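You operate a simulated robot arm through the tools that you are given. There is no shell and no other tool. Be economical: measure what you need, move in short steps, check, and stop when the job is done.

You run a simulated robot arm. Do the job below in one go: nothing can be reset, and whatever is moved stays where it is left.

JOB
Put the purple polish from the shaker back in its slot and run the pink one twice on medium.
Fine: leave it clamped in the shaker.

Only the result counts: the job must be done as asked and must still hold three seconds after the hand-in. Knocking over, shifting, dropping, spilling or breaking anything else fails it.

ROBOT AND FRAMES
A 7-joint arm with a two-finger parallel gripper, fixed in place. Base frame: the origin is at the foot of the arm, x ahead of it, y to its left, z up; the work surface is at about z = 750. Lengths are in mm, angles in rad, forces in N, time in s.
Its first joint turns from -2.897 to 2.897 rad. Payload 4.4 kg.
Tool frame: the origin (TCP) lies between the finger pads and is the grasp point; the fingertips stand 23 mm ahead of it; z points along the fingers, y is the line along which they close. The gripper opens to 94 mm. The fingers are 38 mm wide and 10 mm thick; the gripper's body (54 by 96 mm) begins 39 mm behind the TCP.
Orientation is that of the tool frame in the base frame, as a unit quaternion [w, x, y, z]. With the fingers straight down and closing along the base's y, the tool's x points along the base's -x, its y along +y and its z along -z.

CONTROLS
- The arm moves only by the tool servo_tool. Its argument "deltas" is a list of rows, each a list of 7 numbers: the finger opening in mm, from 0 to 94, then the shift along the tool's x, y, z in mm, then the turn, a rotation vector about the tool's x, y, z in rad. In form: [[jaw, tx, ty, tz, rx, ry, rz], ...]. A call has 1 to 20 rows; each row is the pose to reach, as a shift and turn from the pose commanded when the call began, along the tool's axes at that moment. A row lasts 0.2 s, in which the tool goes at most 50 mm and 0.15 rad; a call with a longer step from one row to the next is refused whole, and so is a gripper value outside its range. Where a pose cannot be reached the arm comes as near as it can. A force on the tool above 70 N (or 10 N above the force at the start of the call, whichever is more), or a blocked arm, ends the call early, and 0.2 s more pass. The fingers move at their own pace (about 72 mm/s each) and stop on an object; they squeeze with about 37 N. The grip force told is the motor's: it shows also when the fingers shut on nothing. Time passes only in rows, and 0.2 s behind the last, so rows that repeat a pose let the fingers close. It gives the time, the measured TCP pose, the force on the tool (base axes), the opening and the grip force at its end, in the units of the frame above (readings bear some noise), with the torque about the TCP (base axes, N m) and any sound that the robot's microphone picked up, and new pictures: "pictures" is both (left out), scene, wrist or none.
- Cameras (640 x 400 px; columns grow to the right, rows downward): "scene" is fixed at [218.9, -650.8, 1372.8]; the picture's right is [0.87, -0.49, 0.00], its down [-0.15, -0.26, -0.95] and it looks along [0.47, 0.83, -0.30] (base axes); focal length 352 px, centre (320, 200). "wrist" rides on the gripper at [86, 16, -75] in the tool frame; the picture's right is [-0.18, 0.98, 0.00], its down [-0.58, -0.11, -0.81] and it looks along [-0.79, -0.15, 0.59] (tool axes); focal length 243 px, centre (320, 200). There is no depth. A picture from a camera that has moved, and an enlarged one, comes with that camera's place and axes in the base frame and with its lens.
- enlarge(camera, box): a new picture of the part [left, top, right, bottom] of that camera's present view, enlarged. It takes no simulated time.
- close_job(): hands the job in; it is judged then, once.

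Work in short steps. Places have to be worked out from the pictures, the camera data and where the tool is seen: move nearer, look again, correct. Check each grasp and each placing, and mend what went wrong. You have 120 turns and 200 pictures in all, those below and enlarged ones among them. Open the gripper and draw the arm clear of the work before you hand the job in, unless the task says otherwise; then end with one line.

The tools are called after ">>>" as a command line: name --pt "numbers of a row" for each row, then --argument value for the rest, lists and objects as JSON in quotes. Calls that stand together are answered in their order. servo_tool: Moves the arm, as the interface text tells. Its arguments: {"type":"object","properties":{"deltas":{"type":"array"},"pictures":{"type":"string","enum":["both","scene","wrist","none"]}},"required":["deltas"]} The other tools are called the same way: enlarge (camera, box) takes an enlarged picture of a part of a camera's view; close_job () hands the job in.

At the start:

```text
time_s: 0.0
tcp_pos: [659.4, 497.6, 1178.1]
ee_rot: [0.0, 0.0, 1.0, 0.0]
wrist_force: [0.1, 0.2, 0.2]
ft_torque: [0.01, -0.01, -0.02]
width: 93.9
finger_force: 0.0
```

scene: 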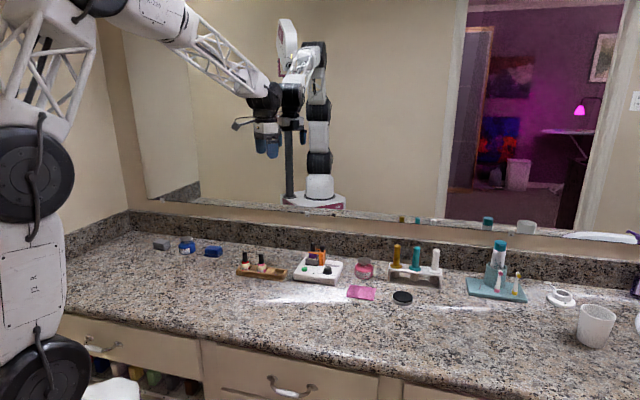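
wrist: 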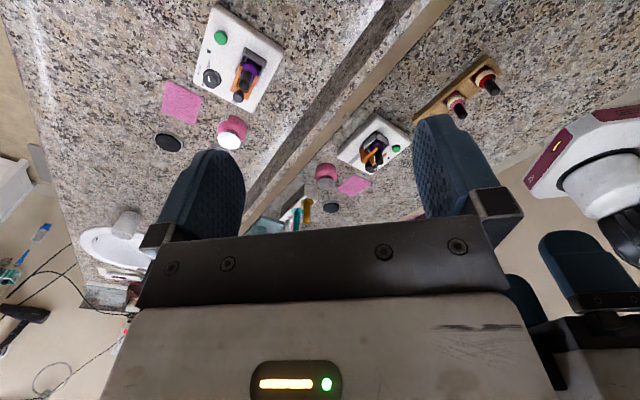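

I'll enlarge the scene view around the shaker, rack and polishes, and the wrist view of the shaker.

>>> enlarge --camera "scene" --box '[220, 230, 380, 310]'

>>> enlarge --camera "wrist" --box '[140, 0, 300, 160]'

>>> enlarge --camera "scene" --box '[360, 225, 560, 325]'

```text
4.00 times, centred on (300, 270) of scene
camera zoom: at [218.9, -650.8, 1372.8], right [0.87, -0.49, 0.0], down [-0.15, -0.26, -0.95], along [0.47, 0.83, -0.3], focal length 1409 px, centre (400, -80)
```

zoom: 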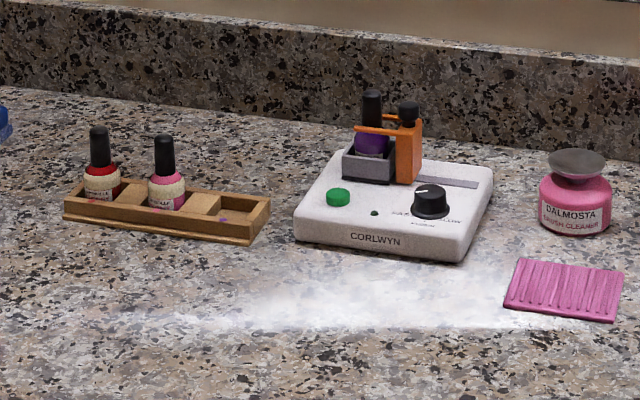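

```text
2.50 times, centred on (220, 80) of wrist
camera zoom: at [572.3, 513.8, 1252.1], right [0.18, 0.98, 0.0], down [0.58, -0.11, 0.81], along [0.79, -0.15, -0.59], focal length 606 px, centre (570, 500)
```

zoom: 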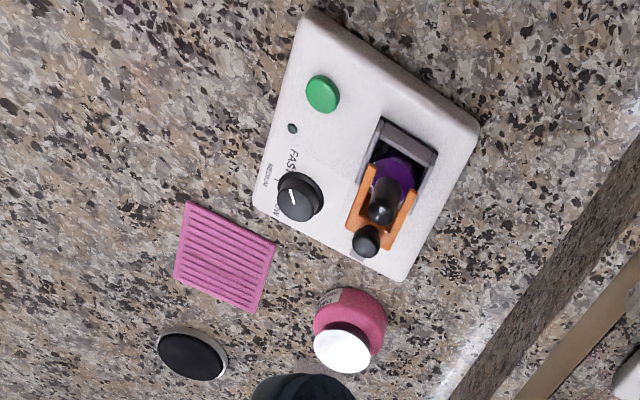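

```text
3.20 times, centred on (460, 275) of scene
camera zoom: at [218.9, -650.8, 1372.8], right [0.87, -0.49, 0.0], down [-0.15, -0.26, -0.95], along [0.47, 0.83, -0.3], focal length 1127 px, centre (-128, -40)
```

zoom: 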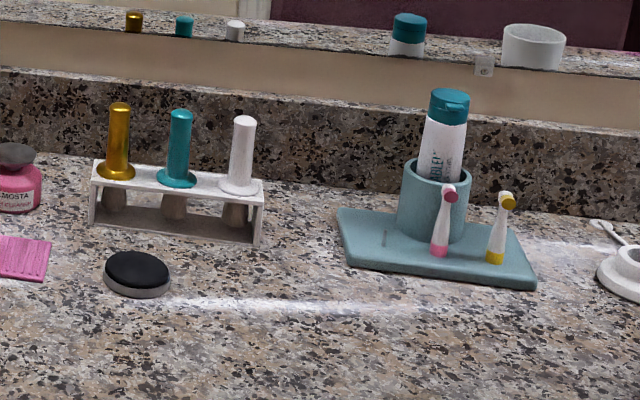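

The shaker has a sliding orange clamp (with a black knob), a green button and a speed dial; everything sits at about -43° yaw. I'll move the hand to the left of and above the shaker, turned to align with it, for a closer look.

>>> servo_tool --pt "94 -7 -20 38 0 0 0.125" --pt "94 -14 -40 76 0 0 0.25" --pt "94 -21 -61 114 0 0 0.375" --pt "94 -28 -81 152 0 0 0.5" --pt "94 -35 -102 190 0 0 0.625" --pt "94 -41 -122 228 0 0 0.75" --pt "94 -41 -122 228 0 0 0.75"

```text
time_s: 1.6
tcp_pos: [702.3, 375.9, 948.0]
ee_rot: [0.0, 0.367, 0.93, -0.001]
wrist_force: [-0.5, -1.3, -0.1]
ft_torque: [0.0, 0.02, 0.01]
width: 93.8
finger_force: 0.0
camera wrist: at [648.7, 445.8, 1022.4], right [0.81, 0.59, 0.0], down [0.35, -0.48, 0.81], along [0.48, -0.65, -0.59], focal length 243 px, centre (320, 200)
```

scene: 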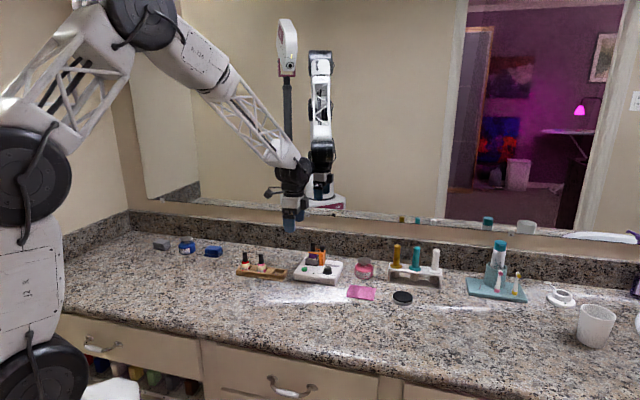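
wrist: 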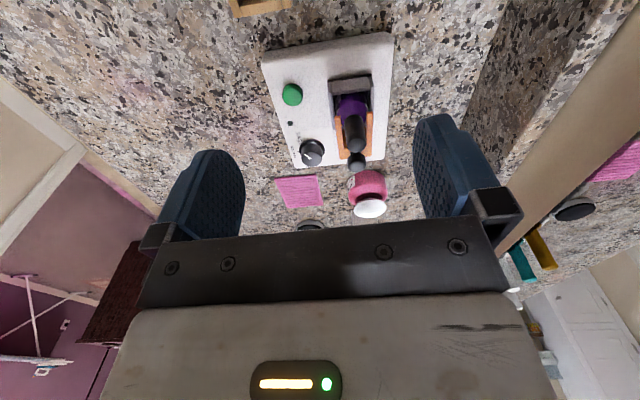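

>>> enlarge --camera "wrist" --box '[250, 20, 410, 180]'

>>> enlarge --camera "scene" --box '[290, 240, 350, 285]'

```text
2.50 times, centred on (330, 100) of wrist
camera zoom: at [648.7, 445.8, 1022.4], right [0.81, 0.59, 0.0], down [0.35, -0.48, 0.81], along [0.48, -0.65, -0.59], focal length 606 px, centre (295, 450)
```

zoom: 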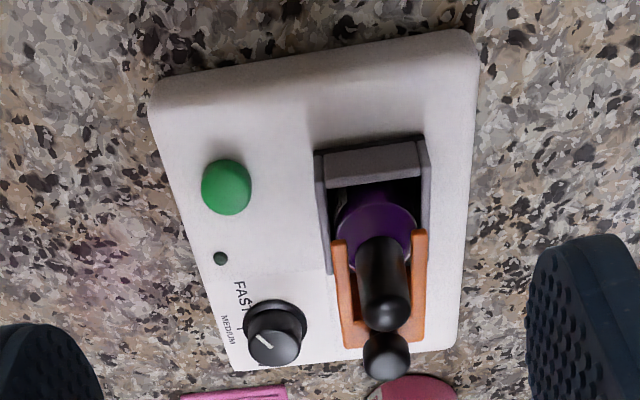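

```text
8.89 times, centred on (320, 262) of scene
camera zoom: at [218.9, -650.8, 1372.8], right [0.87, -0.49, 0.0], down [-0.15, -0.26, -0.95], along [0.47, 0.83, -0.3], focal length 3132 px, centre (320, -356)
```

zoom: 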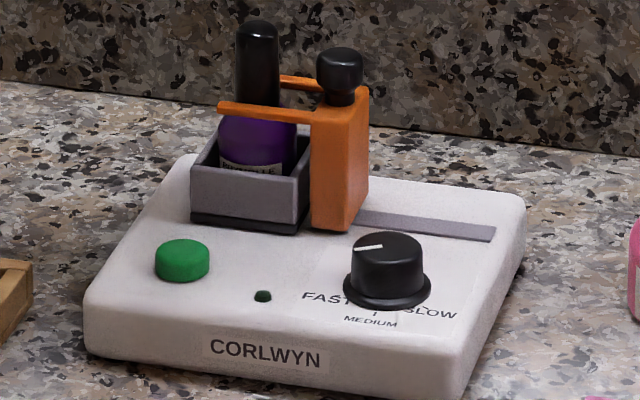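

Working from both views: dial top ≈ (767,265,797) pointing at FAST, clamp knob ≈ (778,328,848), purple cap top ≈ (757,350,857), and the rail runs along about (0.71,-0.70). I'll go above the knob with the jaws at 50 mm to check.

>>> servo_tool --pt "50 -31 5 16 0 0 0" --pt "50 -62 11 32 0 0 0" --pt "50 -92 16 48 0 0 0" --pt "50 -92 16 48 0 0 0"

>>> enlarge --camera "scene" --box '[280, 225, 360, 285]'

```text
time_s: 2.6
tcp_pos: [779.9, 325.2, 901.6]
ee_rot: [0.0, 0.366, 0.931, 0.0]
wrist_force: [0.4, 0.0, 0.9]
ft_torque: [0.03, -0.02, 0.0]
width: 50.1
finger_force: 0.0
camera wrist: at [726.2, 396.5, 975.6], right [0.8, 0.59, 0.0], down [0.35, -0.48, 0.81], along [0.48, -0.65, -0.59], focal length 243 px, centre (320, 200)
```

scene: 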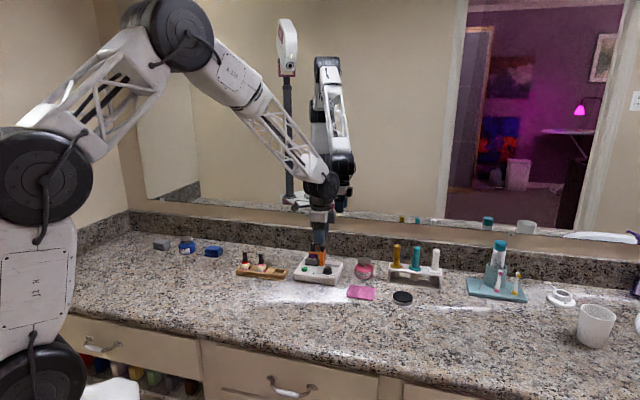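
wrist: 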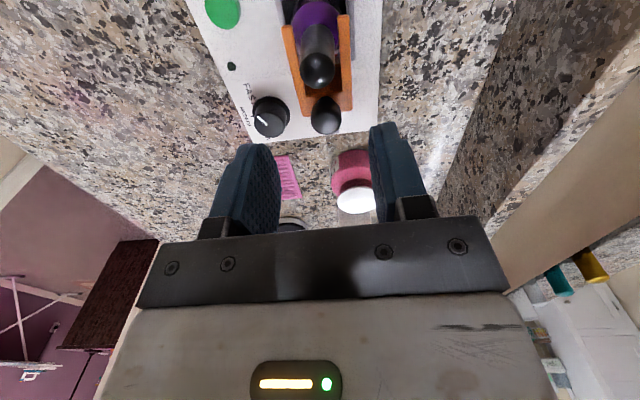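

```text
6.67 times, centred on (320, 255) of scene
camera zoom: at [218.9, -650.8, 1372.8], right [0.87, -0.49, 0.0], down [-0.15, -0.26, -0.95], along [0.47, 0.83, -0.3], focal length 2349 px, centre (320, -167)
```

zoom: 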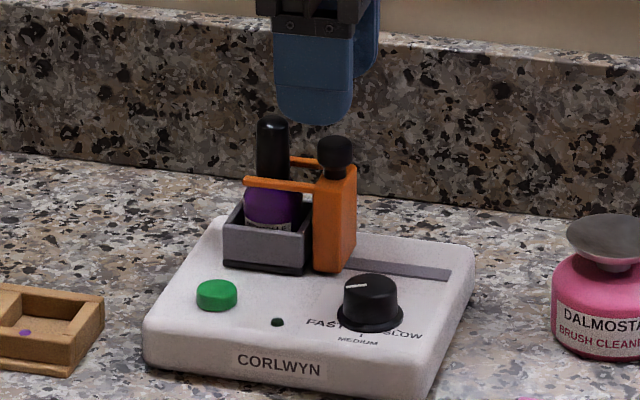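

The knob is at about (779,330); I'll shift 3 mm, descend so the tips are around the knob just above the orange block, and close on it.

>>> servo_tool --pt "50 0 3 20 0 0 0" --pt "50 0 3 42 0 0 0" --pt "0 0 3 42 0 0 0" --pt "0 0 3 42 0 0 0" --pt "0 0 3 42 0 0 0"

>>> enlarge --camera "scene" --box '[280, 225, 360, 285]'

```text
time_s: 3.8
tcp_pos: [780.7, 328.2, 858.9]
ee_rot: [-0.001, 0.366, 0.931, 0.0]
wrist_force: [20.3, 18.8, -8.0]
ft_torque: [0.15, -0.34, -0.11]
width: 17.6
finger_force: 44.8
camera wrist: at [727.5, 399.6, 933.7], right [0.8, 0.59, 0.0], down [0.35, -0.48, 0.81], along [0.48, -0.65, -0.59], focal length 243 px, centre (320, 200)
```

scene: 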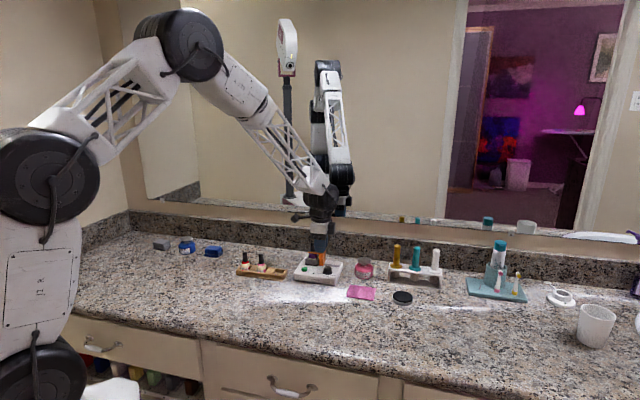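
wrist: 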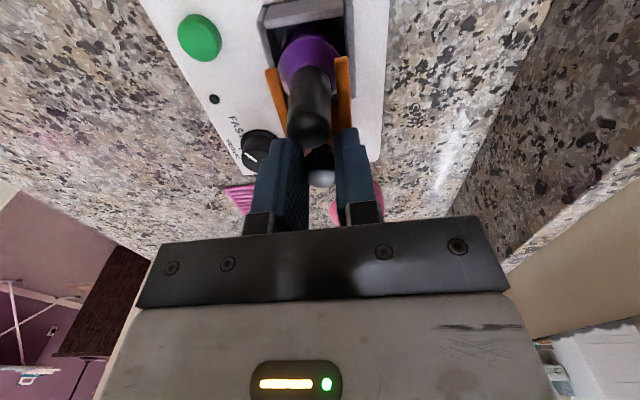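

```text
6.67 times, centred on (320, 255) of scene
camera zoom: at [218.9, -650.8, 1372.8], right [0.87, -0.49, 0.0], down [-0.15, -0.26, -0.95], along [0.47, 0.83, -0.3], focal length 2349 px, centre (320, -167)
```

zoom: 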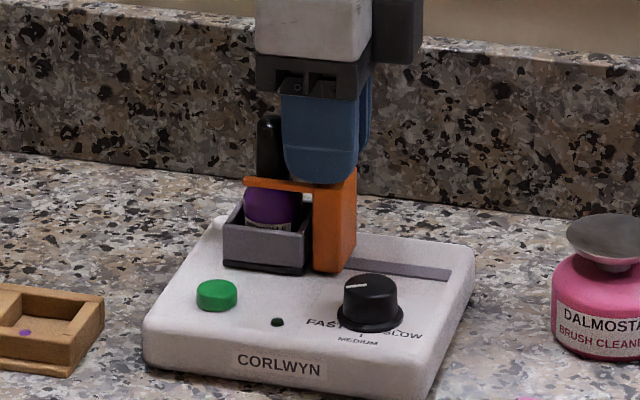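

Knob gripped (17.6 mm) with some sideways strain; I'll shift +2 mm in y to relieve it and slide 12 mm along the rail as a trial.

>>> servo_tool --pt "0 0 2 0 0 0 0" --pt "0 -4 2 0 0 0 0" --pt "0 -8 2 0 0 0 0" --pt "0 -12 2 0 0 0 0" --pictures "wrist"

>>> enlarge --camera "scene" --box '[280, 225, 360, 285]'

```text
time_s: 4.8
tcp_pos: [790.9, 319.7, 859.6]
ee_rot: [-0.001, 0.367, 0.93, -0.001]
wrist_force: [-31.9, -30.7, 10.6]
ft_torque: [-0.59, 0.26, -0.43]
width: 17.2
finger_force: 45.1
camera wrist: at [737.2, 390.5, 933.8], right [0.8, 0.59, 0.0], down [0.35, -0.48, 0.81], along [0.48, -0.65, -0.59], focal length 243 px, centre (320, 200)
```

wrist: 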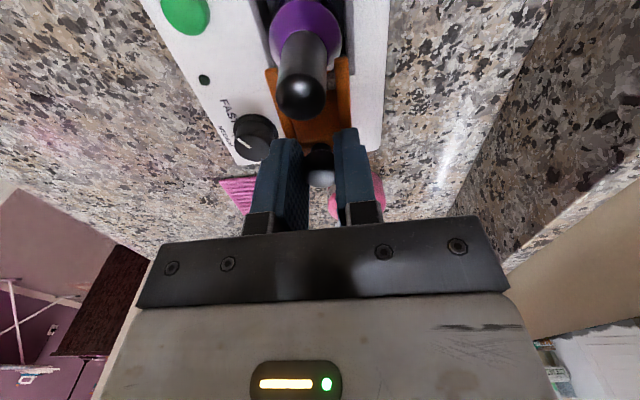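

```text
6.67 times, centred on (320, 255) of scene
camera zoom: at [218.9, -650.8, 1372.8], right [0.87, -0.49, 0.0], down [-0.15, -0.26, -0.95], along [0.47, 0.83, -0.3], focal length 2349 px, centre (320, -167)
```

zoom: 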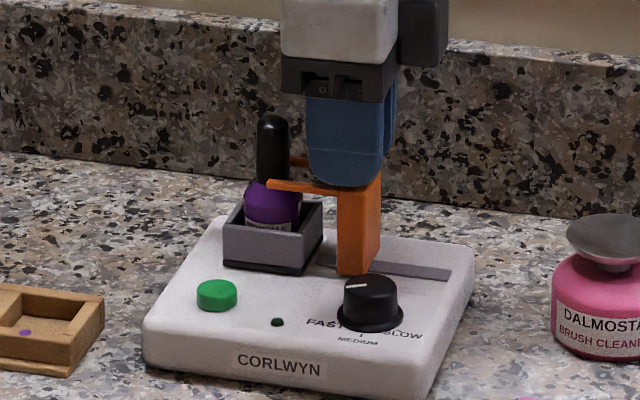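

The clamp slides, but strain has reversed; I'll correct y by -1.5 mm and slide 10 mm more.

>>> servo_tool --pt "0 0 -1.3 0 0 0 0" --pt "0 -5 -1.5 0 0 0 0" --pt "0 -10 -1.7 0 0 0 0" --pictures "none"

```text
time_s: 5.6
tcp_pos: [798.0, 312.7, 859.5]
ee_rot: [0.0, 0.366, 0.931, 0.0]
wrist_force: [-6.0, -4.5, -9.8]
ft_torque: [0.29, 0.42, -0.31]
width: 17.6
finger_force: 44.9
```

Strain is nearly gone; continue sliding to the open end.

>>> servo_tool --pt "0 -6 -0.3 0 0 0 0" --pt "0 -12 -0.6 0 0 0 0" --pt "0 -18 -0.9 0 0 0 0" --pictures "wrist"

>>> enlarge --camera "scene" --box '[280, 225, 360, 285]'

```text
time_s: 6.4
tcp_pos: [810.0, 299.4, 860.1]
ee_rot: [0.0, 0.366, 0.931, 0.0]
wrist_force: [-11.8, 22.9, -7.6]
ft_torque: [-0.24, -0.35, -0.18]
width: 17.3
finger_force: 45.1
camera wrist: at [756.0, 371.1, 933.8], right [0.8, 0.6, 0.0], down [0.35, -0.48, 0.81], along [0.48, -0.65, -0.59], focal length 243 px, centre (320, 200)
```

wrist: 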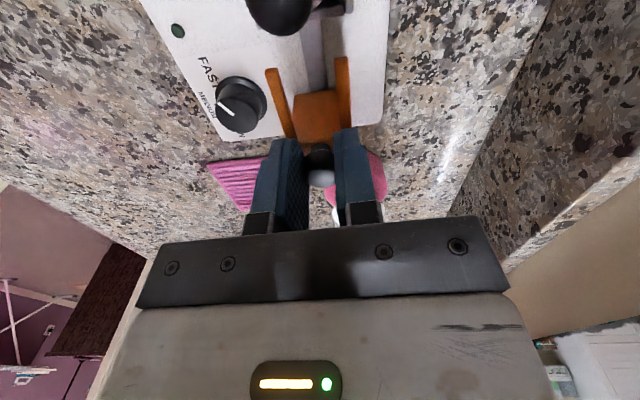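

```text
6.67 times, centred on (320, 255) of scene
camera zoom: at [218.9, -650.8, 1372.8], right [0.87, -0.49, 0.0], down [-0.15, -0.26, -0.95], along [0.47, 0.83, -0.3], focal length 2349 px, centre (320, -167)
```

zoom: 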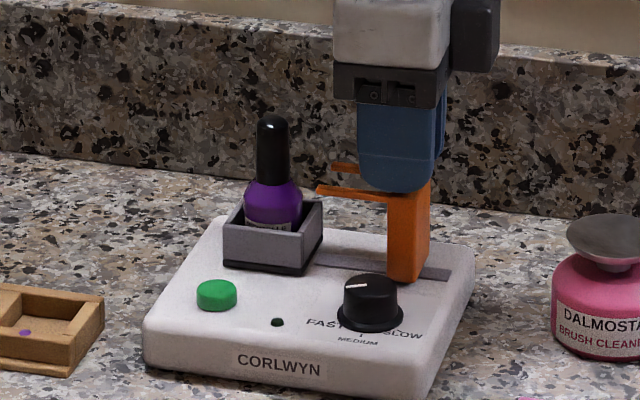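

The clamp is fully back with its arms clear of the bottle. Release, lift, and move over the purple cap.

>>> servo_tool --pt "40 2 0 0 0 0 0" --pt "40 2 0 -1 0 0 0" --pt "40 2 0 -25 0 0 0" --pt "40 2 0 -50 0 0 0" --pt "40 36 1 -50 0 0 0" --pt "40 71 2 -50 0 0 0" --pt "40 71 2 -50 0 0 0"

>>> enlarge --camera "scene" --box '[280, 225, 360, 285]'

```text
time_s: 8.0
tcp_pos: [760.3, 348.4, 909.5]
ee_rot: [0.0, 0.366, 0.931, -0.001]
wrist_force: [-0.6, 0.4, -0.2]
ft_torque: [0.01, -0.02, 0.01]
width: 40.0
finger_force: 0.1
camera wrist: at [706.5, 419.1, 984.2], right [0.8, 0.59, 0.0], down [0.35, -0.48, 0.81], along [0.48, -0.65, -0.59], focal length 243 px, centre (320, 200)
```

scene: 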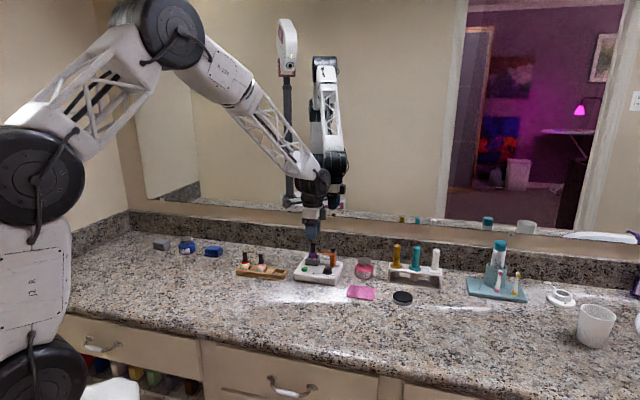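
wrist: 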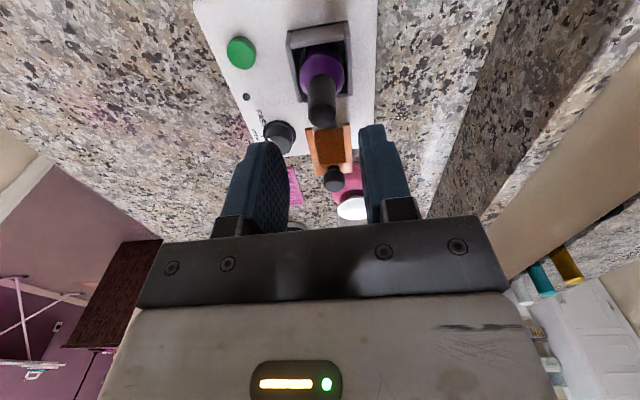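

```text
6.67 times, centred on (320, 255) of scene
camera zoom: at [218.9, -650.8, 1372.8], right [0.87, -0.49, 0.0], down [-0.15, -0.26, -0.95], along [0.47, 0.83, -0.3], focal length 2349 px, centre (320, -167)
```

zoom: 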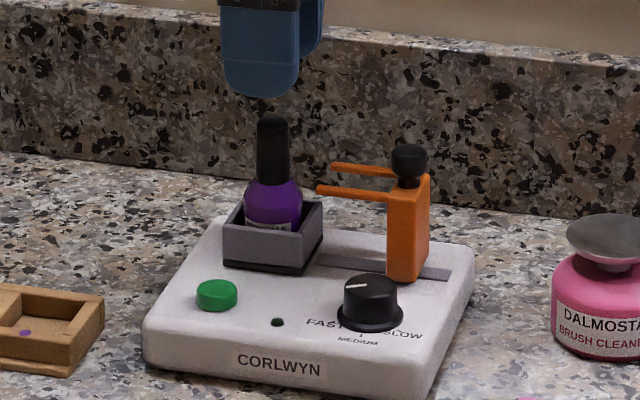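

Cap lines up with the TCP within 1–2 mm. Descend with tips at about z=830 (3 mm biased away from the clamp arms) and close on the cap.

>>> servo_tool --pt "40 2 0.5 28 0 0 0" --pt "40 2 0.5 55 0 0 0" --pt "0 2 0.5 55 0 0 0" --pt "0 2 0.5 55 0 0 0" --pt "0 2 0.5 55 0 0 0"

>>> enlarge --camera "scene" --box '[280, 225, 360, 285]'

```text
time_s: 9.2
tcp_pos: [757.5, 350.8, 853.6]
ee_rot: [-0.001, 0.365, 0.931, 0.0]
wrist_force: [1.1, 1.3, 2.4]
ft_torque: [0.04, -0.07, 0.0]
width: 16.5
finger_force: 37.0
camera wrist: at [704.7, 421.3, 927.2], right [0.8, 0.59, 0.0], down [0.35, -0.48, 0.81], along [0.48, -0.65, -0.59], focal length 243 px, centre (320, 200)
```

scene: 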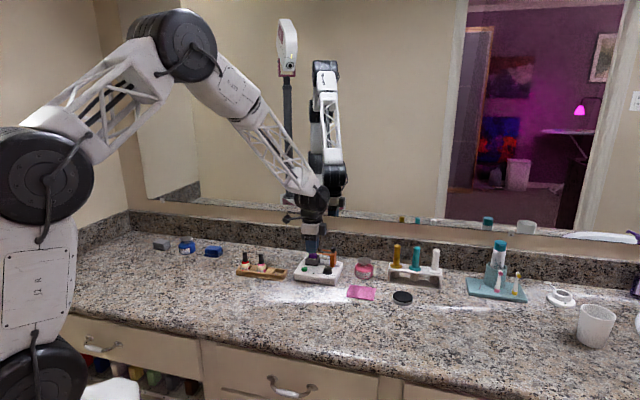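
wrist: 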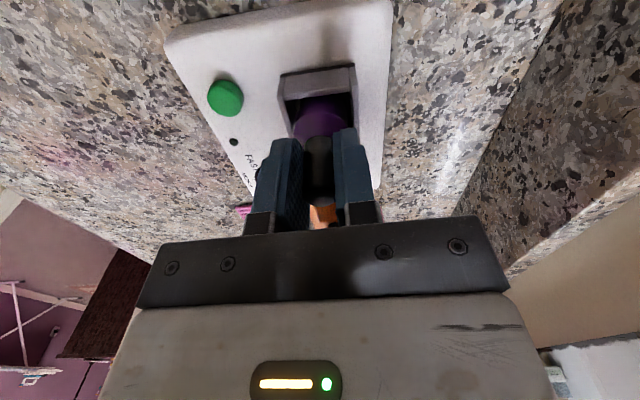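

```text
6.67 times, centred on (320, 255) of scene
camera zoom: at [218.9, -650.8, 1372.8], right [0.87, -0.49, 0.0], down [-0.15, -0.26, -0.95], along [0.47, 0.83, -0.3], focal length 2349 px, centre (320, -167)
```

zoom: 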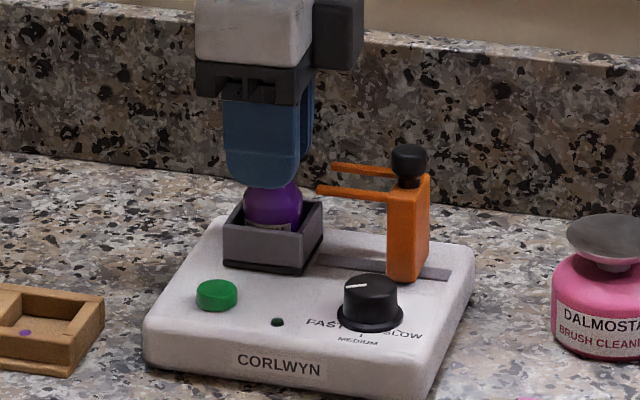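

Grip is centred on the cap. Lift straight up.

>>> servo_tool --pt "0 0 0 -15 0 0 0" --pt "0 0 0 -40 0 0 0" --pt "0 0 0 -70 0 0 0" --pt "0 0 0 -100 0 0 0" --pictures "wrist"

>>> enlarge --camera "scene" --box '[220, 205, 360, 295]'

```text
time_s: 10.2
tcp_pos: [758.1, 352.8, 954.0]
ee_rot: [0.0, 0.366, 0.931, -0.001]
wrist_force: [-0.2, 0.4, -0.7]
ft_torque: [0.04, -0.02, 0.0]
width: 16.5
finger_force: 36.6
camera wrist: at [705.0, 423.6, 1028.8], right [0.8, 0.59, 0.0], down [0.35, -0.48, 0.81], along [0.48, -0.65, -0.59], focal length 243 px, centre (320, 200)
```

wrist: 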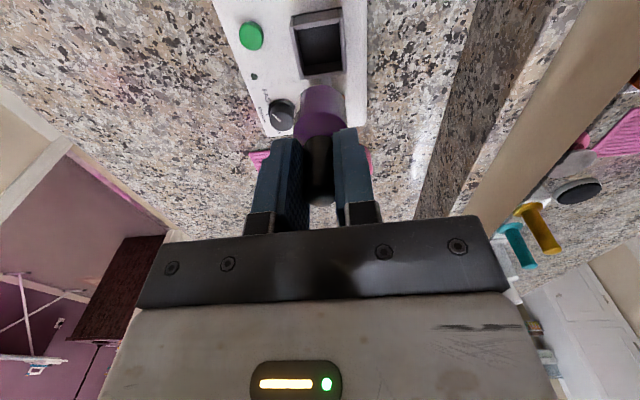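

```text
4.44 times, centred on (290, 250) of scene
camera zoom: at [218.9, -650.8, 1372.8], right [0.87, -0.49, 0.0], down [-0.15, -0.26, -0.95], along [0.47, 0.83, -0.3], focal length 1566 px, centre (453, -22)
```

zoom: 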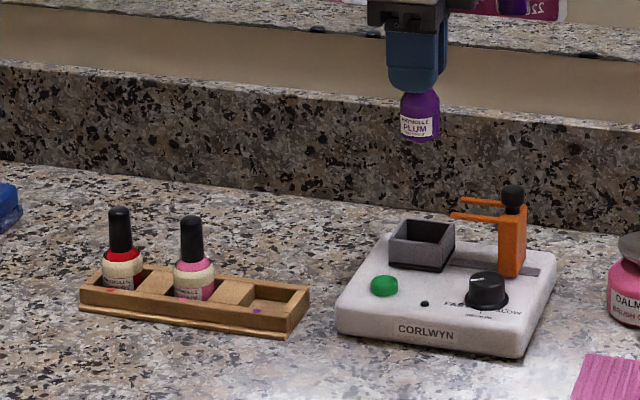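

The purple bottle is held, with its bottom about 65 mm below the TCP. The empty slot (right end, purple dot) is at about (630,367); I'll carry it above there and look.

>>> servo_tool --pt "0 26 -19 6 0 0 0" --pt "0 52 -38 12 0 0 0" --pt "0 78 -57 18 0 0 0" --pt "0 103 -76 24 0 0 0" --pt "0 103 -76 24 0 0 0"

>>> enlarge --camera "scene" --box '[220, 205, 340, 295]'

>>> enlarge --camera "wrist" --box '[220, 0, 420, 140]'

```text
time_s: 11.4
tcp_pos: [630.8, 365.4, 932.2]
ee_rot: [0.0, 0.366, 0.931, 0.0]
wrist_force: [-0.5, -0.4, -0.1]
ft_torque: [0.0, 0.0, 0.0]
width: 16.3
finger_force: 37.5
camera wrist: at [577.8, 436.7, 1007.9], right [0.8, 0.59, 0.0], down [0.35, -0.48, 0.81], along [0.48, -0.65, -0.59], focal length 243 px, centre (320, 200)
```

scene: 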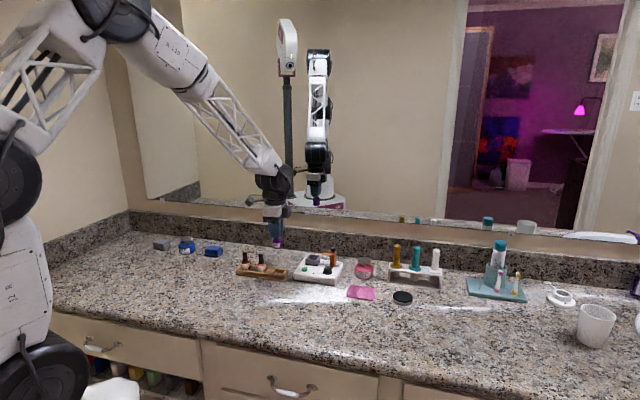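
wrist: 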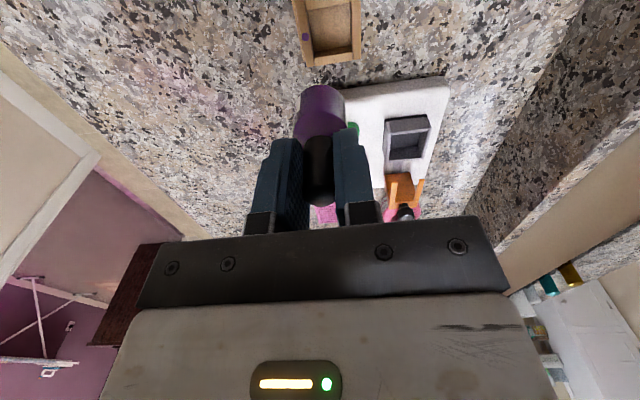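

```text
4.44 times, centred on (280, 250) of scene
camera zoom: at [218.9, -650.8, 1372.8], right [0.87, -0.49, 0.0], down [-0.15, -0.26, -0.95], along [0.47, 0.83, -0.3], focal length 1566 px, centre (498, -22)
```

zoom: 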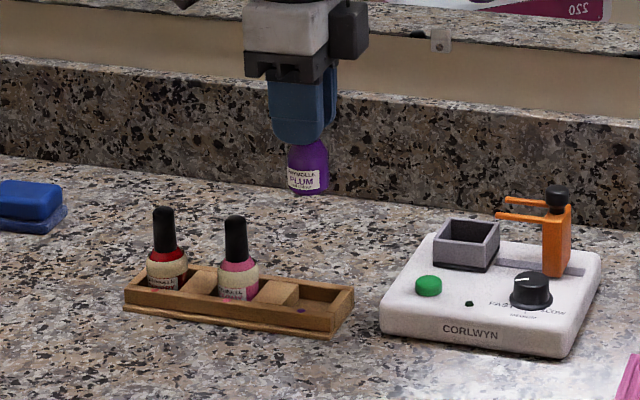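

```text
2.86 times, centred on (320, 70) of wrist
camera zoom: at [577.8, 436.7, 1007.9], right [0.8, 0.59, 0.0], down [0.35, -0.48, 0.81], along [0.48, -0.65, -0.59], focal length 693 px, centre (320, 571)
```

zoom: 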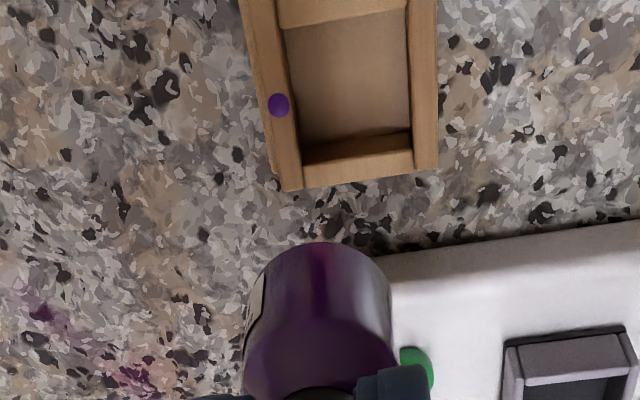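

The slot is about 8 mm off in each tool axis from where the bottle hangs. I'll shift and lower to just above the rim and look again.

>>> servo_tool --pt "0 8 7.5 5 0 0 0" --pt "0 8 7.5 35 0 0 0" --pt "0 8 7.5 70 0 0 0" --pt "0 8 7.5 70 0 0 0" --pictures "none"

>>> enlarge --camera "scene" --box '[230, 230, 310, 290]'

>>> enlarge --camera "wrist" --box '[220, 0, 420, 140]'

```text
time_s: 12.4
tcp_pos: [632.9, 375.8, 860.9]
ee_rot: [0.0, 0.366, 0.931, 0.0]
wrist_force: [-0.9, 0.1, -0.1]
ft_torque: [0.05, -0.01, -0.01]
width: 16.9
finger_force: 37.4
```

```text
6.67 times, centred on (270, 260) of scene
camera zoom: at [218.9, -650.8, 1372.8], right [0.87, -0.49, 0.0], down [-0.15, -0.26, -0.95], along [0.47, 0.83, -0.3], focal length 2349 px, centre (653, -200)
```

zoom: 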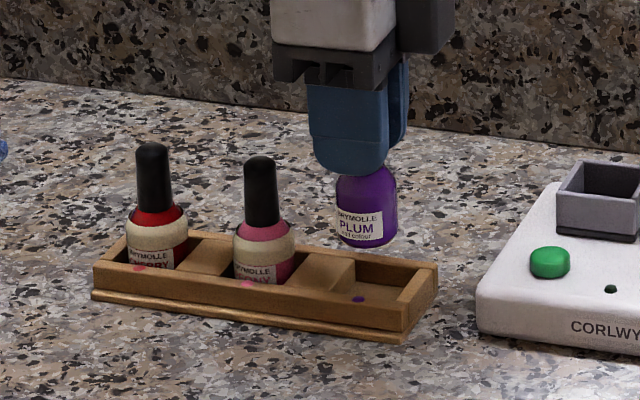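

```text
2.86 times, centred on (320, 70) of wrist
camera zoom: at [577.5, 446.1, 935.8], right [0.8, 0.59, 0.0], down [0.35, -0.48, 0.81], along [0.48, -0.65, -0.59], focal length 693 px, centre (320, 571)
```

zoom: 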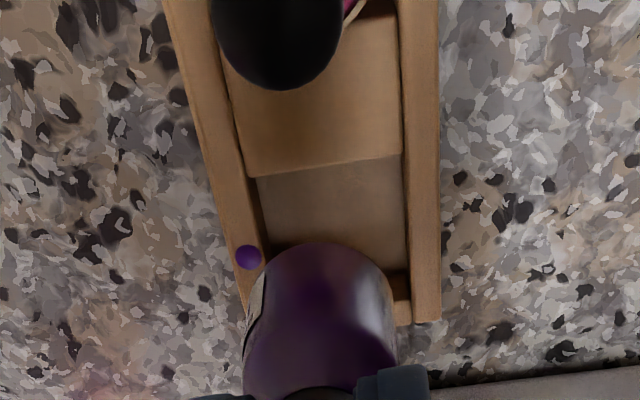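

The bottle looks close to centred; a small correction (−2.5 in x, +1.3 in y) and lower 17 mm so that bottom and rim are nearly level, then look again.

>>> servo_tool --pt "0 -2.5 1.3 8 0 0 0" --pt "0 -2.5 1.3 17 0 0 0" --pt "0 -2.5 1.3 17 0 0 0" --pictures "none"

>>> enlarge --camera "scene" --box '[235, 240, 299, 288]'

>>> enlarge --camera "wrist" --box '[220, 0, 420, 140]'

```text
time_s: 13.2
tcp_pos: [632.9, 375.3, 843.6]
ee_rot: [-0.001, 0.365, 0.931, 0.0]
wrist_force: [-0.2, 0.0, -0.4]
ft_torque: [-0.02, 0.01, 0.0]
width: 16.8
finger_force: 37.1
```

```text
8.33 times, centred on (267, 264) of scene
camera zoom: at [218.9, -650.8, 1372.8], right [0.87, -0.49, 0.0], down [-0.15, -0.26, -0.95], along [0.47, 0.83, -0.3], focal length 2936 px, centre (762, -333)
```

zoom: 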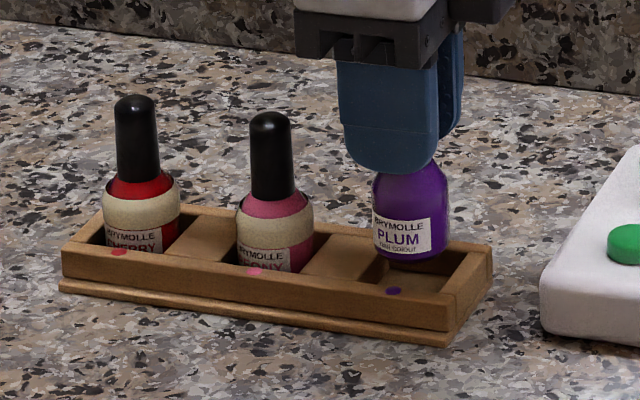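

```text
2.86 times, centred on (320, 70) of wrist
camera zoom: at [580.2, 446.0, 918.4], right [0.8, 0.59, 0.0], down [0.35, -0.48, 0.81], along [0.48, -0.65, -0.59], focal length 693 px, centre (320, 571)
```

zoom: 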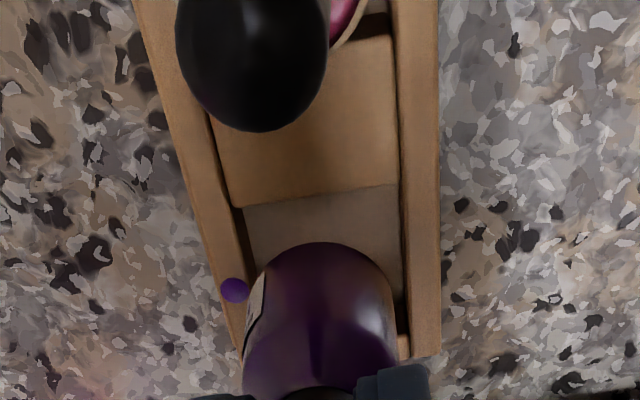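

Both views show the bottle centred over the slot (0.7 mm lateral fix left), bottom about 11 mm above the rim. Lower in.

>>> servo_tool --pt "0 0 0.7 4 0 0 0" --pt "0 0 0.7 8 0 0 0" --pt "0 0 0.7 12 0 0 0" --pt "0 0 0.7 15 0 0 0" --pt "0 0 0.7 17 0 0 0" --pictures "none"

>>> enlarge --camera "scene" --box '[235, 240, 299, 288]'

>>> enlarge --camera "wrist" --box '[220, 0, 420, 140]'

```text
time_s: 14.4
tcp_pos: [634.5, 376.5, 825.6]
ee_rot: [0.0, 0.365, 0.931, 0.001]
wrist_force: [-0.6, 0.5, -0.5]
ft_torque: [0.0, 0.04, 0.03]
width: 16.5
finger_force: 37.2
```

```text
8.33 times, centred on (267, 264) of scene
camera zoom: at [218.9, -650.8, 1372.8], right [0.87, -0.49, 0.0], down [-0.15, -0.26, -0.95], along [0.47, 0.83, -0.3], focal length 2936 px, centre (762, -333)
```

zoom: 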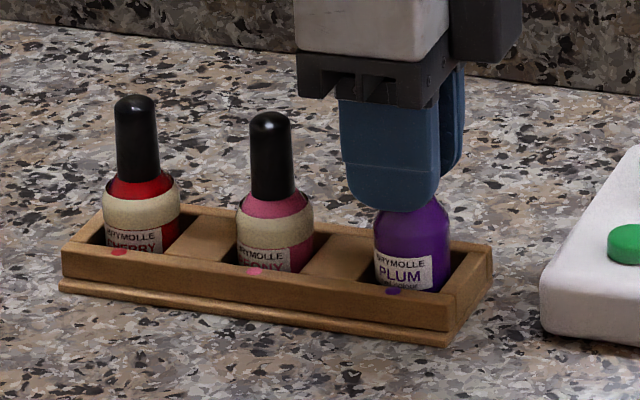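

```text
2.86 times, centred on (320, 70) of wrist
camera zoom: at [580.5, 446.6, 901.0], right [0.8, 0.59, 0.0], down [0.35, -0.48, 0.81], along [0.48, -0.65, -0.59], focal length 693 px, centre (320, 571)
```

zoom: 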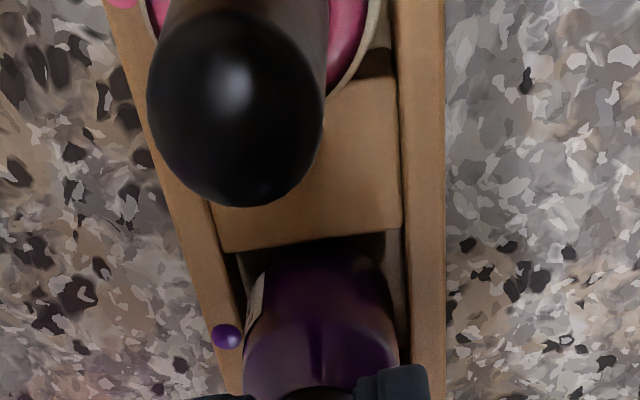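

It's inside the slot with no contact force. Continue down in small steps until it touches.

>>> servo_tool --pt "0 0 0 1 0 0 0" --pt "0 0 0 2 0 0 0" --pt "0 0 0 3 0 0 0" --pictures "none"

```text
time_s: 15.2
tcp_pos: [633.9, 375.8, 823.1]
ee_rot: [0.0, 0.366, 0.931, 0.0]
wrist_force: [-0.4, -0.7, -1.1]
ft_torque: [-0.02, -0.01, -0.01]
width: 16.4
finger_force: 37.0
```

No contact yet; go another 3 mm.

>>> servo_tool --pt "0 0 0 1 0 0 0" --pt "0 0 0 2 0 0 0" --pt "0 0 0 3 0 0 0" --pictures "none"

>>> enlarge --camera "scene" --box '[235, 240, 299, 288]'

```text
time_s: 16.0
tcp_pos: [633.2, 375.8, 820.8]
ee_rot: [0.0, 0.366, 0.931, 0.0]
wrist_force: [-0.5, 0.9, 0.6]
ft_torque: [0.0, 0.0, 0.01]
width: 16.4
finger_force: 37.2
```

```text
8.33 times, centred on (267, 264) of scene
camera zoom: at [218.9, -650.8, 1372.8], right [0.87, -0.49, 0.0], down [-0.15, -0.26, -0.95], along [0.47, 0.83, -0.3], focal length 2936 px, centre (762, -333)
```

zoom: 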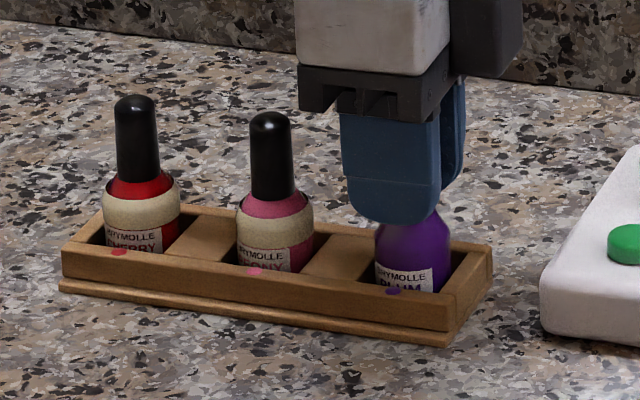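

Nearly down; continue 2 mm.

>>> servo_tool --pt "0 0 0 0.7 0 0 0" --pt "0 0 0 1.4 0 0 0" --pt "0 0 0 2 0 0 0" --pictures "none"

```text
time_s: 16.8
tcp_pos: [633.6, 376.4, 819.6]
ee_rot: [0.0, 0.365, 0.931, 0.001]
wrist_force: [-1.0, -6.7, 22.6]
ft_torque: [-0.32, -0.02, 0.01]
width: 16.8
finger_force: 36.7
```

Bottom contact (23 N). Back off 0.5 mm, open and lift straight up.

>>> servo_tool --pt "16 0 0 -0.7 0 0 0" --pt "40 0 0 -0.7 0 0 0" --pt "40 0 0 -0.7 0 0 0" --pt "40 0 0 -20 0 0 0" --pt "40 0 0 -55 0 0 0" --pt "40 0 0 -90 0 0 0"

>>> enlarge --camera "scene" --box '[235, 240, 299, 288]'

>>> enlarge --camera "wrist" --box '[220, 0, 420, 140]'

```text
time_s: 18.2
tcp_pos: [634.0, 374.8, 908.2]
ee_rot: [0.0, 0.366, 0.931, 0.0]
wrist_force: [0.0, -0.1, -0.6]
ft_torque: [0.02, -0.03, 0.03]
width: 40.0
finger_force: 0.0
camera wrist: at [580.5, 446.0, 983.6], right [0.8, 0.59, 0.0], down [0.35, -0.48, 0.81], along [0.48, -0.65, -0.59], focal length 243 px, centre (320, 200)
```

scene: 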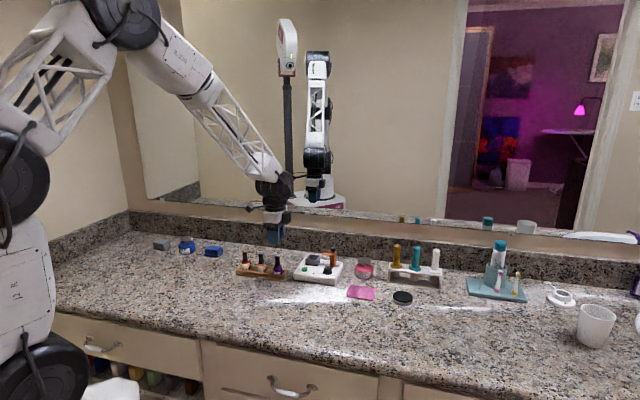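
wrist: 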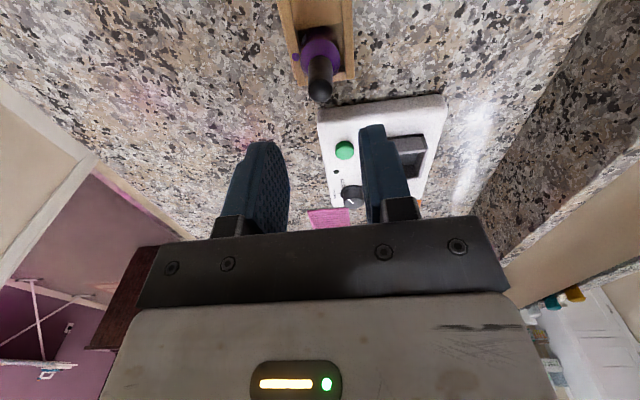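

```text
8.33 times, centred on (267, 264) of scene
camera zoom: at [218.9, -650.8, 1372.8], right [0.87, -0.49, 0.0], down [-0.15, -0.26, -0.95], along [0.47, 0.83, -0.3], focal length 2936 px, centre (762, -333)
```

zoom: 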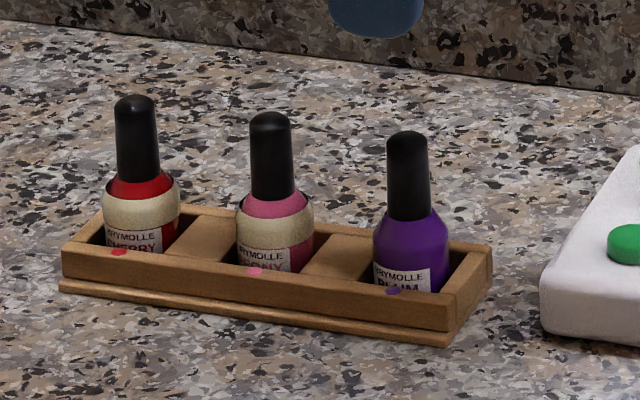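

```text
2.86 times, centred on (320, 70) of wrist
camera zoom: at [580.5, 446.0, 983.6], right [0.8, 0.59, 0.0], down [0.35, -0.48, 0.81], along [0.48, -0.65, -0.59], focal length 693 px, centre (320, 571)
```

zoom: 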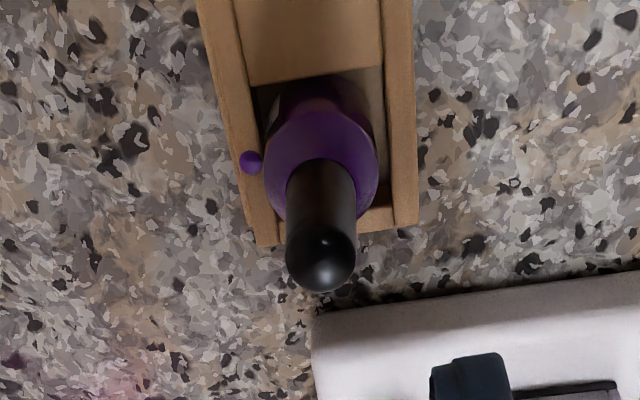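

Purple is upright in its slot. Pink is ~62 mm along the rack; move above it and check alignment.

>>> servo_tool --pt "40 31 2 0 0 0 0" --pt "40 62 3.8 0 0 0 0" --pt "40 62 3.8 0 0 0 0" --pictures "none"

>>> enlarge --camera "wrist" --box '[220, 0, 420, 140]'

```text
time_s: 19.0
tcp_pos: [589.1, 419.3, 908.3]
ee_rot: [0.0, 0.366, 0.93, 0.0]
wrist_force: [-0.2, 0.0, 0.0]
ft_torque: [0.0, 0.04, 0.02]
width: 40.1
finger_force: 0.0
```

```text
2.86 times, centred on (320, 70) of wrist
camera zoom: at [536.6, 490.5, 982.7], right [0.8, 0.59, 0.0], down [0.35, -0.48, 0.81], along [0.48, -0.65, -0.59], focal length 693 px, centre (320, 571)
```

zoom: 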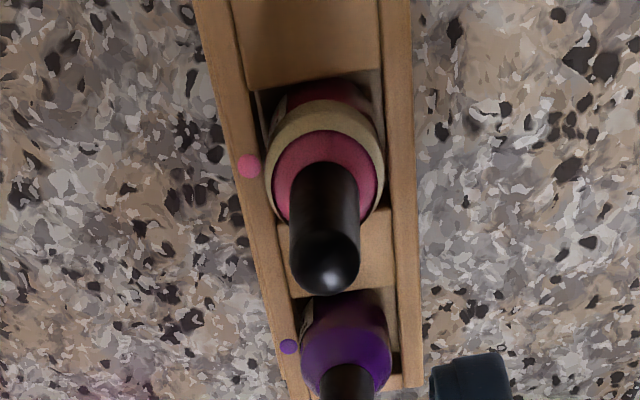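

Pink cap is 1.2 mm off laterally versus the purple reference; correct, descend to z≈820 and close.

>>> servo_tool --pt "40 -0.7 1.2 40 0 0 0" --pt "40 -0.7 1.2 70 0 0 0" --pt "40 -0.7 1.2 87.5 0 0 0" --pt "0 -0.7 1.2 87.5 0 0 0" --pt "0 -0.7 1.2 87.5 0 0 0" --pt "0 -0.7 1.2 87.5 0 0 0" --pictures "none"

>>> enlarge --camera "scene" --box '[235, 240, 299, 288]'

```text
time_s: 20.4
tcp_pos: [591.7, 422.5, 820.6]
ee_rot: [0.0, 0.366, 0.931, 0.0]
wrist_force: [-2.9, -2.1, -0.3]
ft_torque: [-0.11, 0.15, -0.01]
width: 16.5
finger_force: 37.2
```

```text
8.33 times, centred on (267, 264) of scene
camera zoom: at [218.9, -650.8, 1372.8], right [0.87, -0.49, 0.0], down [-0.15, -0.26, -0.95], along [0.47, 0.83, -0.3], focal length 2936 px, centre (762, -333)
```

zoom: 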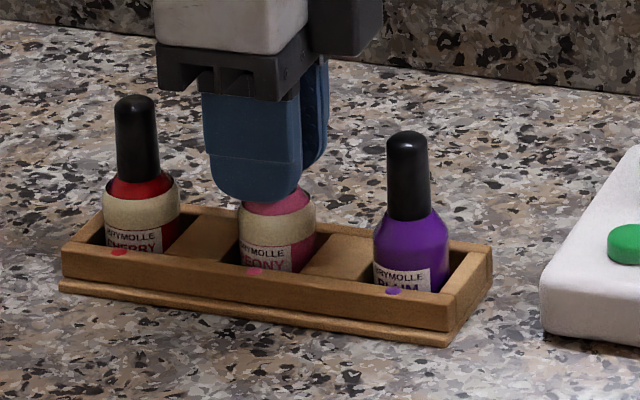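

Pink gripped. Lift and carry to above the shaker holder.

>>> servo_tool --pt "0 0 0 -20 0 0 0" --pt "0 0 0 -65 0 0 0" --pt "0 0 0 -112 0 0 0" --pt "0 -34 12 -112 0 0 0" --pt "0 -68 24 -112 0 0 0" --pt "0 -102 36 -112 0 0 0" --pt "0 -136 48 -112 0 0 0" --pt "0 -170 60.4 -112 0 0 0" --pt "0 -170 60.4 -112 0 0 0"

>>> enlarge --camera "wrist" --box '[220, 0, 420, 140]'

>>> enlarge --camera "scene" --box '[280, 225, 360, 285]'

```text
time_s: 22.4
tcp_pos: [759.6, 350.8, 933.7]
ee_rot: [-0.001, 0.366, 0.931, 0.0]
wrist_force: [-0.5, 0.2, -0.5]
ft_torque: [-0.01, 0.0, 0.0]
width: 16.7
finger_force: 37.0
camera wrist: at [705.8, 420.5, 1009.0], right [0.8, 0.59, 0.0], down [0.35, -0.48, 0.81], along [0.48, -0.65, -0.59], focal length 243 px, centre (320, 200)
```

scene: 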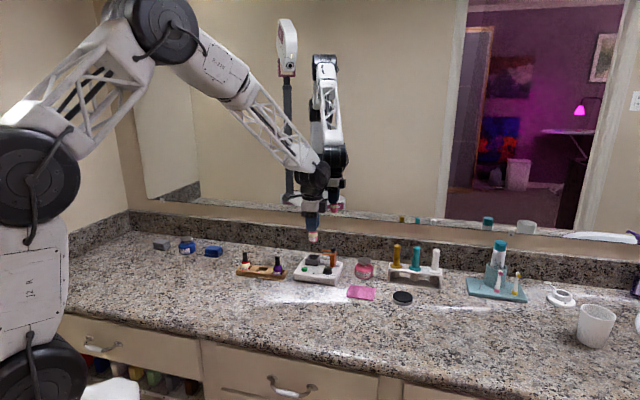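
wrist: 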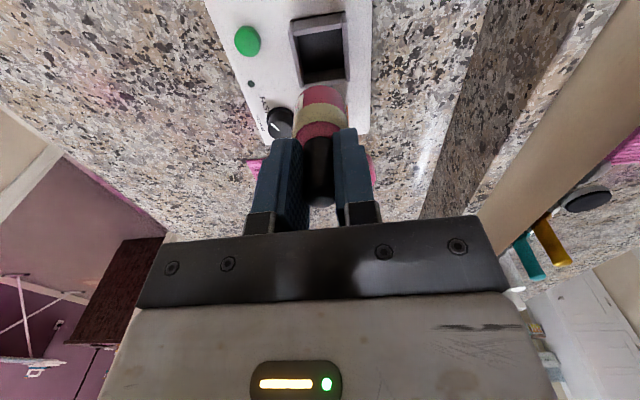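

```text
2.86 times, centred on (320, 70) of wrist
camera zoom: at [705.8, 420.5, 1009.0], right [0.8, 0.59, 0.0], down [0.35, -0.48, 0.81], along [0.48, -0.65, -0.59], focal length 693 px, centre (320, 571)
```

zoom: 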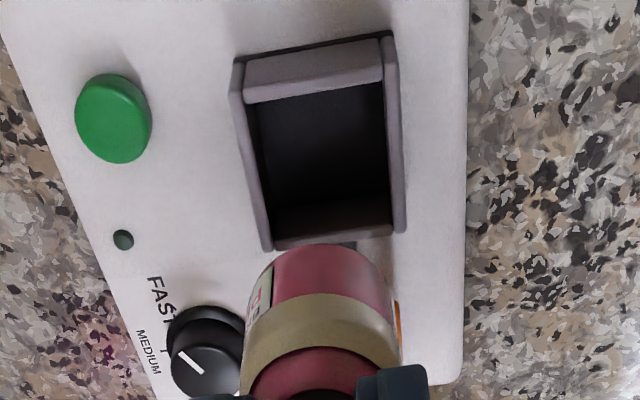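

```text
6.67 times, centred on (320, 255) of scene
camera zoom: at [218.9, -650.8, 1372.8], right [0.87, -0.49, 0.0], down [-0.15, -0.26, -0.95], along [0.47, 0.83, -0.3], focal length 2349 px, centre (320, -167)
```

zoom: 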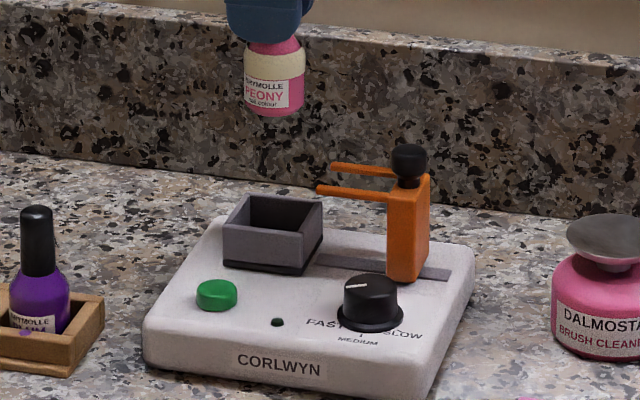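

Opening is centred under the bottle. Lower to just around the rim and check.

>>> servo_tool --pt "0 1 -0.5 25 0 0 0" --pt "0 1 -0.5 45 0 0 0" --pt "0 1 -0.5 55 0 0 0" --pt "0 1 -0.5 55 0 0 0" --pictures "none"

>>> enlarge --camera "wrist" --box '[220, 0, 420, 140]'

>>> enlarge --camera "scene" --box '[290, 235, 350, 280]'

```text
time_s: 23.4
tcp_pos: [757.3, 349.2, 877.6]
ee_rot: [0.0, 0.366, 0.931, 0.0]
wrist_force: [0.0, -0.6, -0.9]
ft_torque: [-0.03, 0.01, 0.01]
width: 16.3
finger_force: 37.3
```

```text
2.86 times, centred on (320, 70) of wrist
camera zoom: at [704.3, 420.5, 952.0], right [0.8, 0.59, 0.0], down [0.35, -0.48, 0.81], along [0.48, -0.65, -0.59], focal length 693 px, centre (320, 571)
```

zoom: 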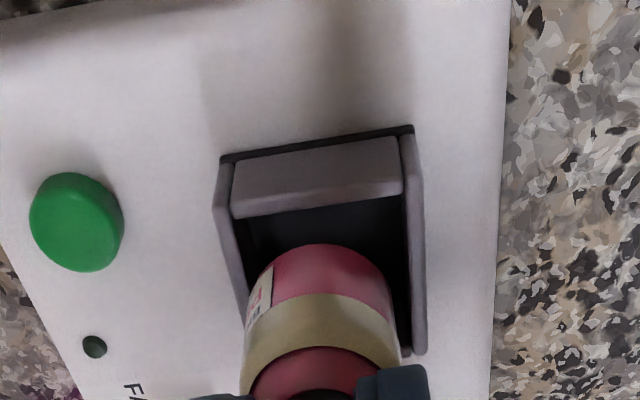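

```text
8.89 times, centred on (320, 258) of scene
camera zoom: at [218.9, -650.8, 1372.8], right [0.87, -0.49, 0.0], down [-0.15, -0.26, -0.95], along [0.47, 0.83, -0.3], focal length 3132 px, centre (320, -311)
```

zoom: 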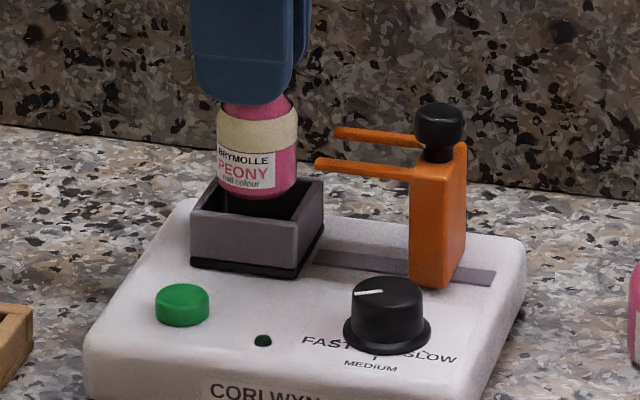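

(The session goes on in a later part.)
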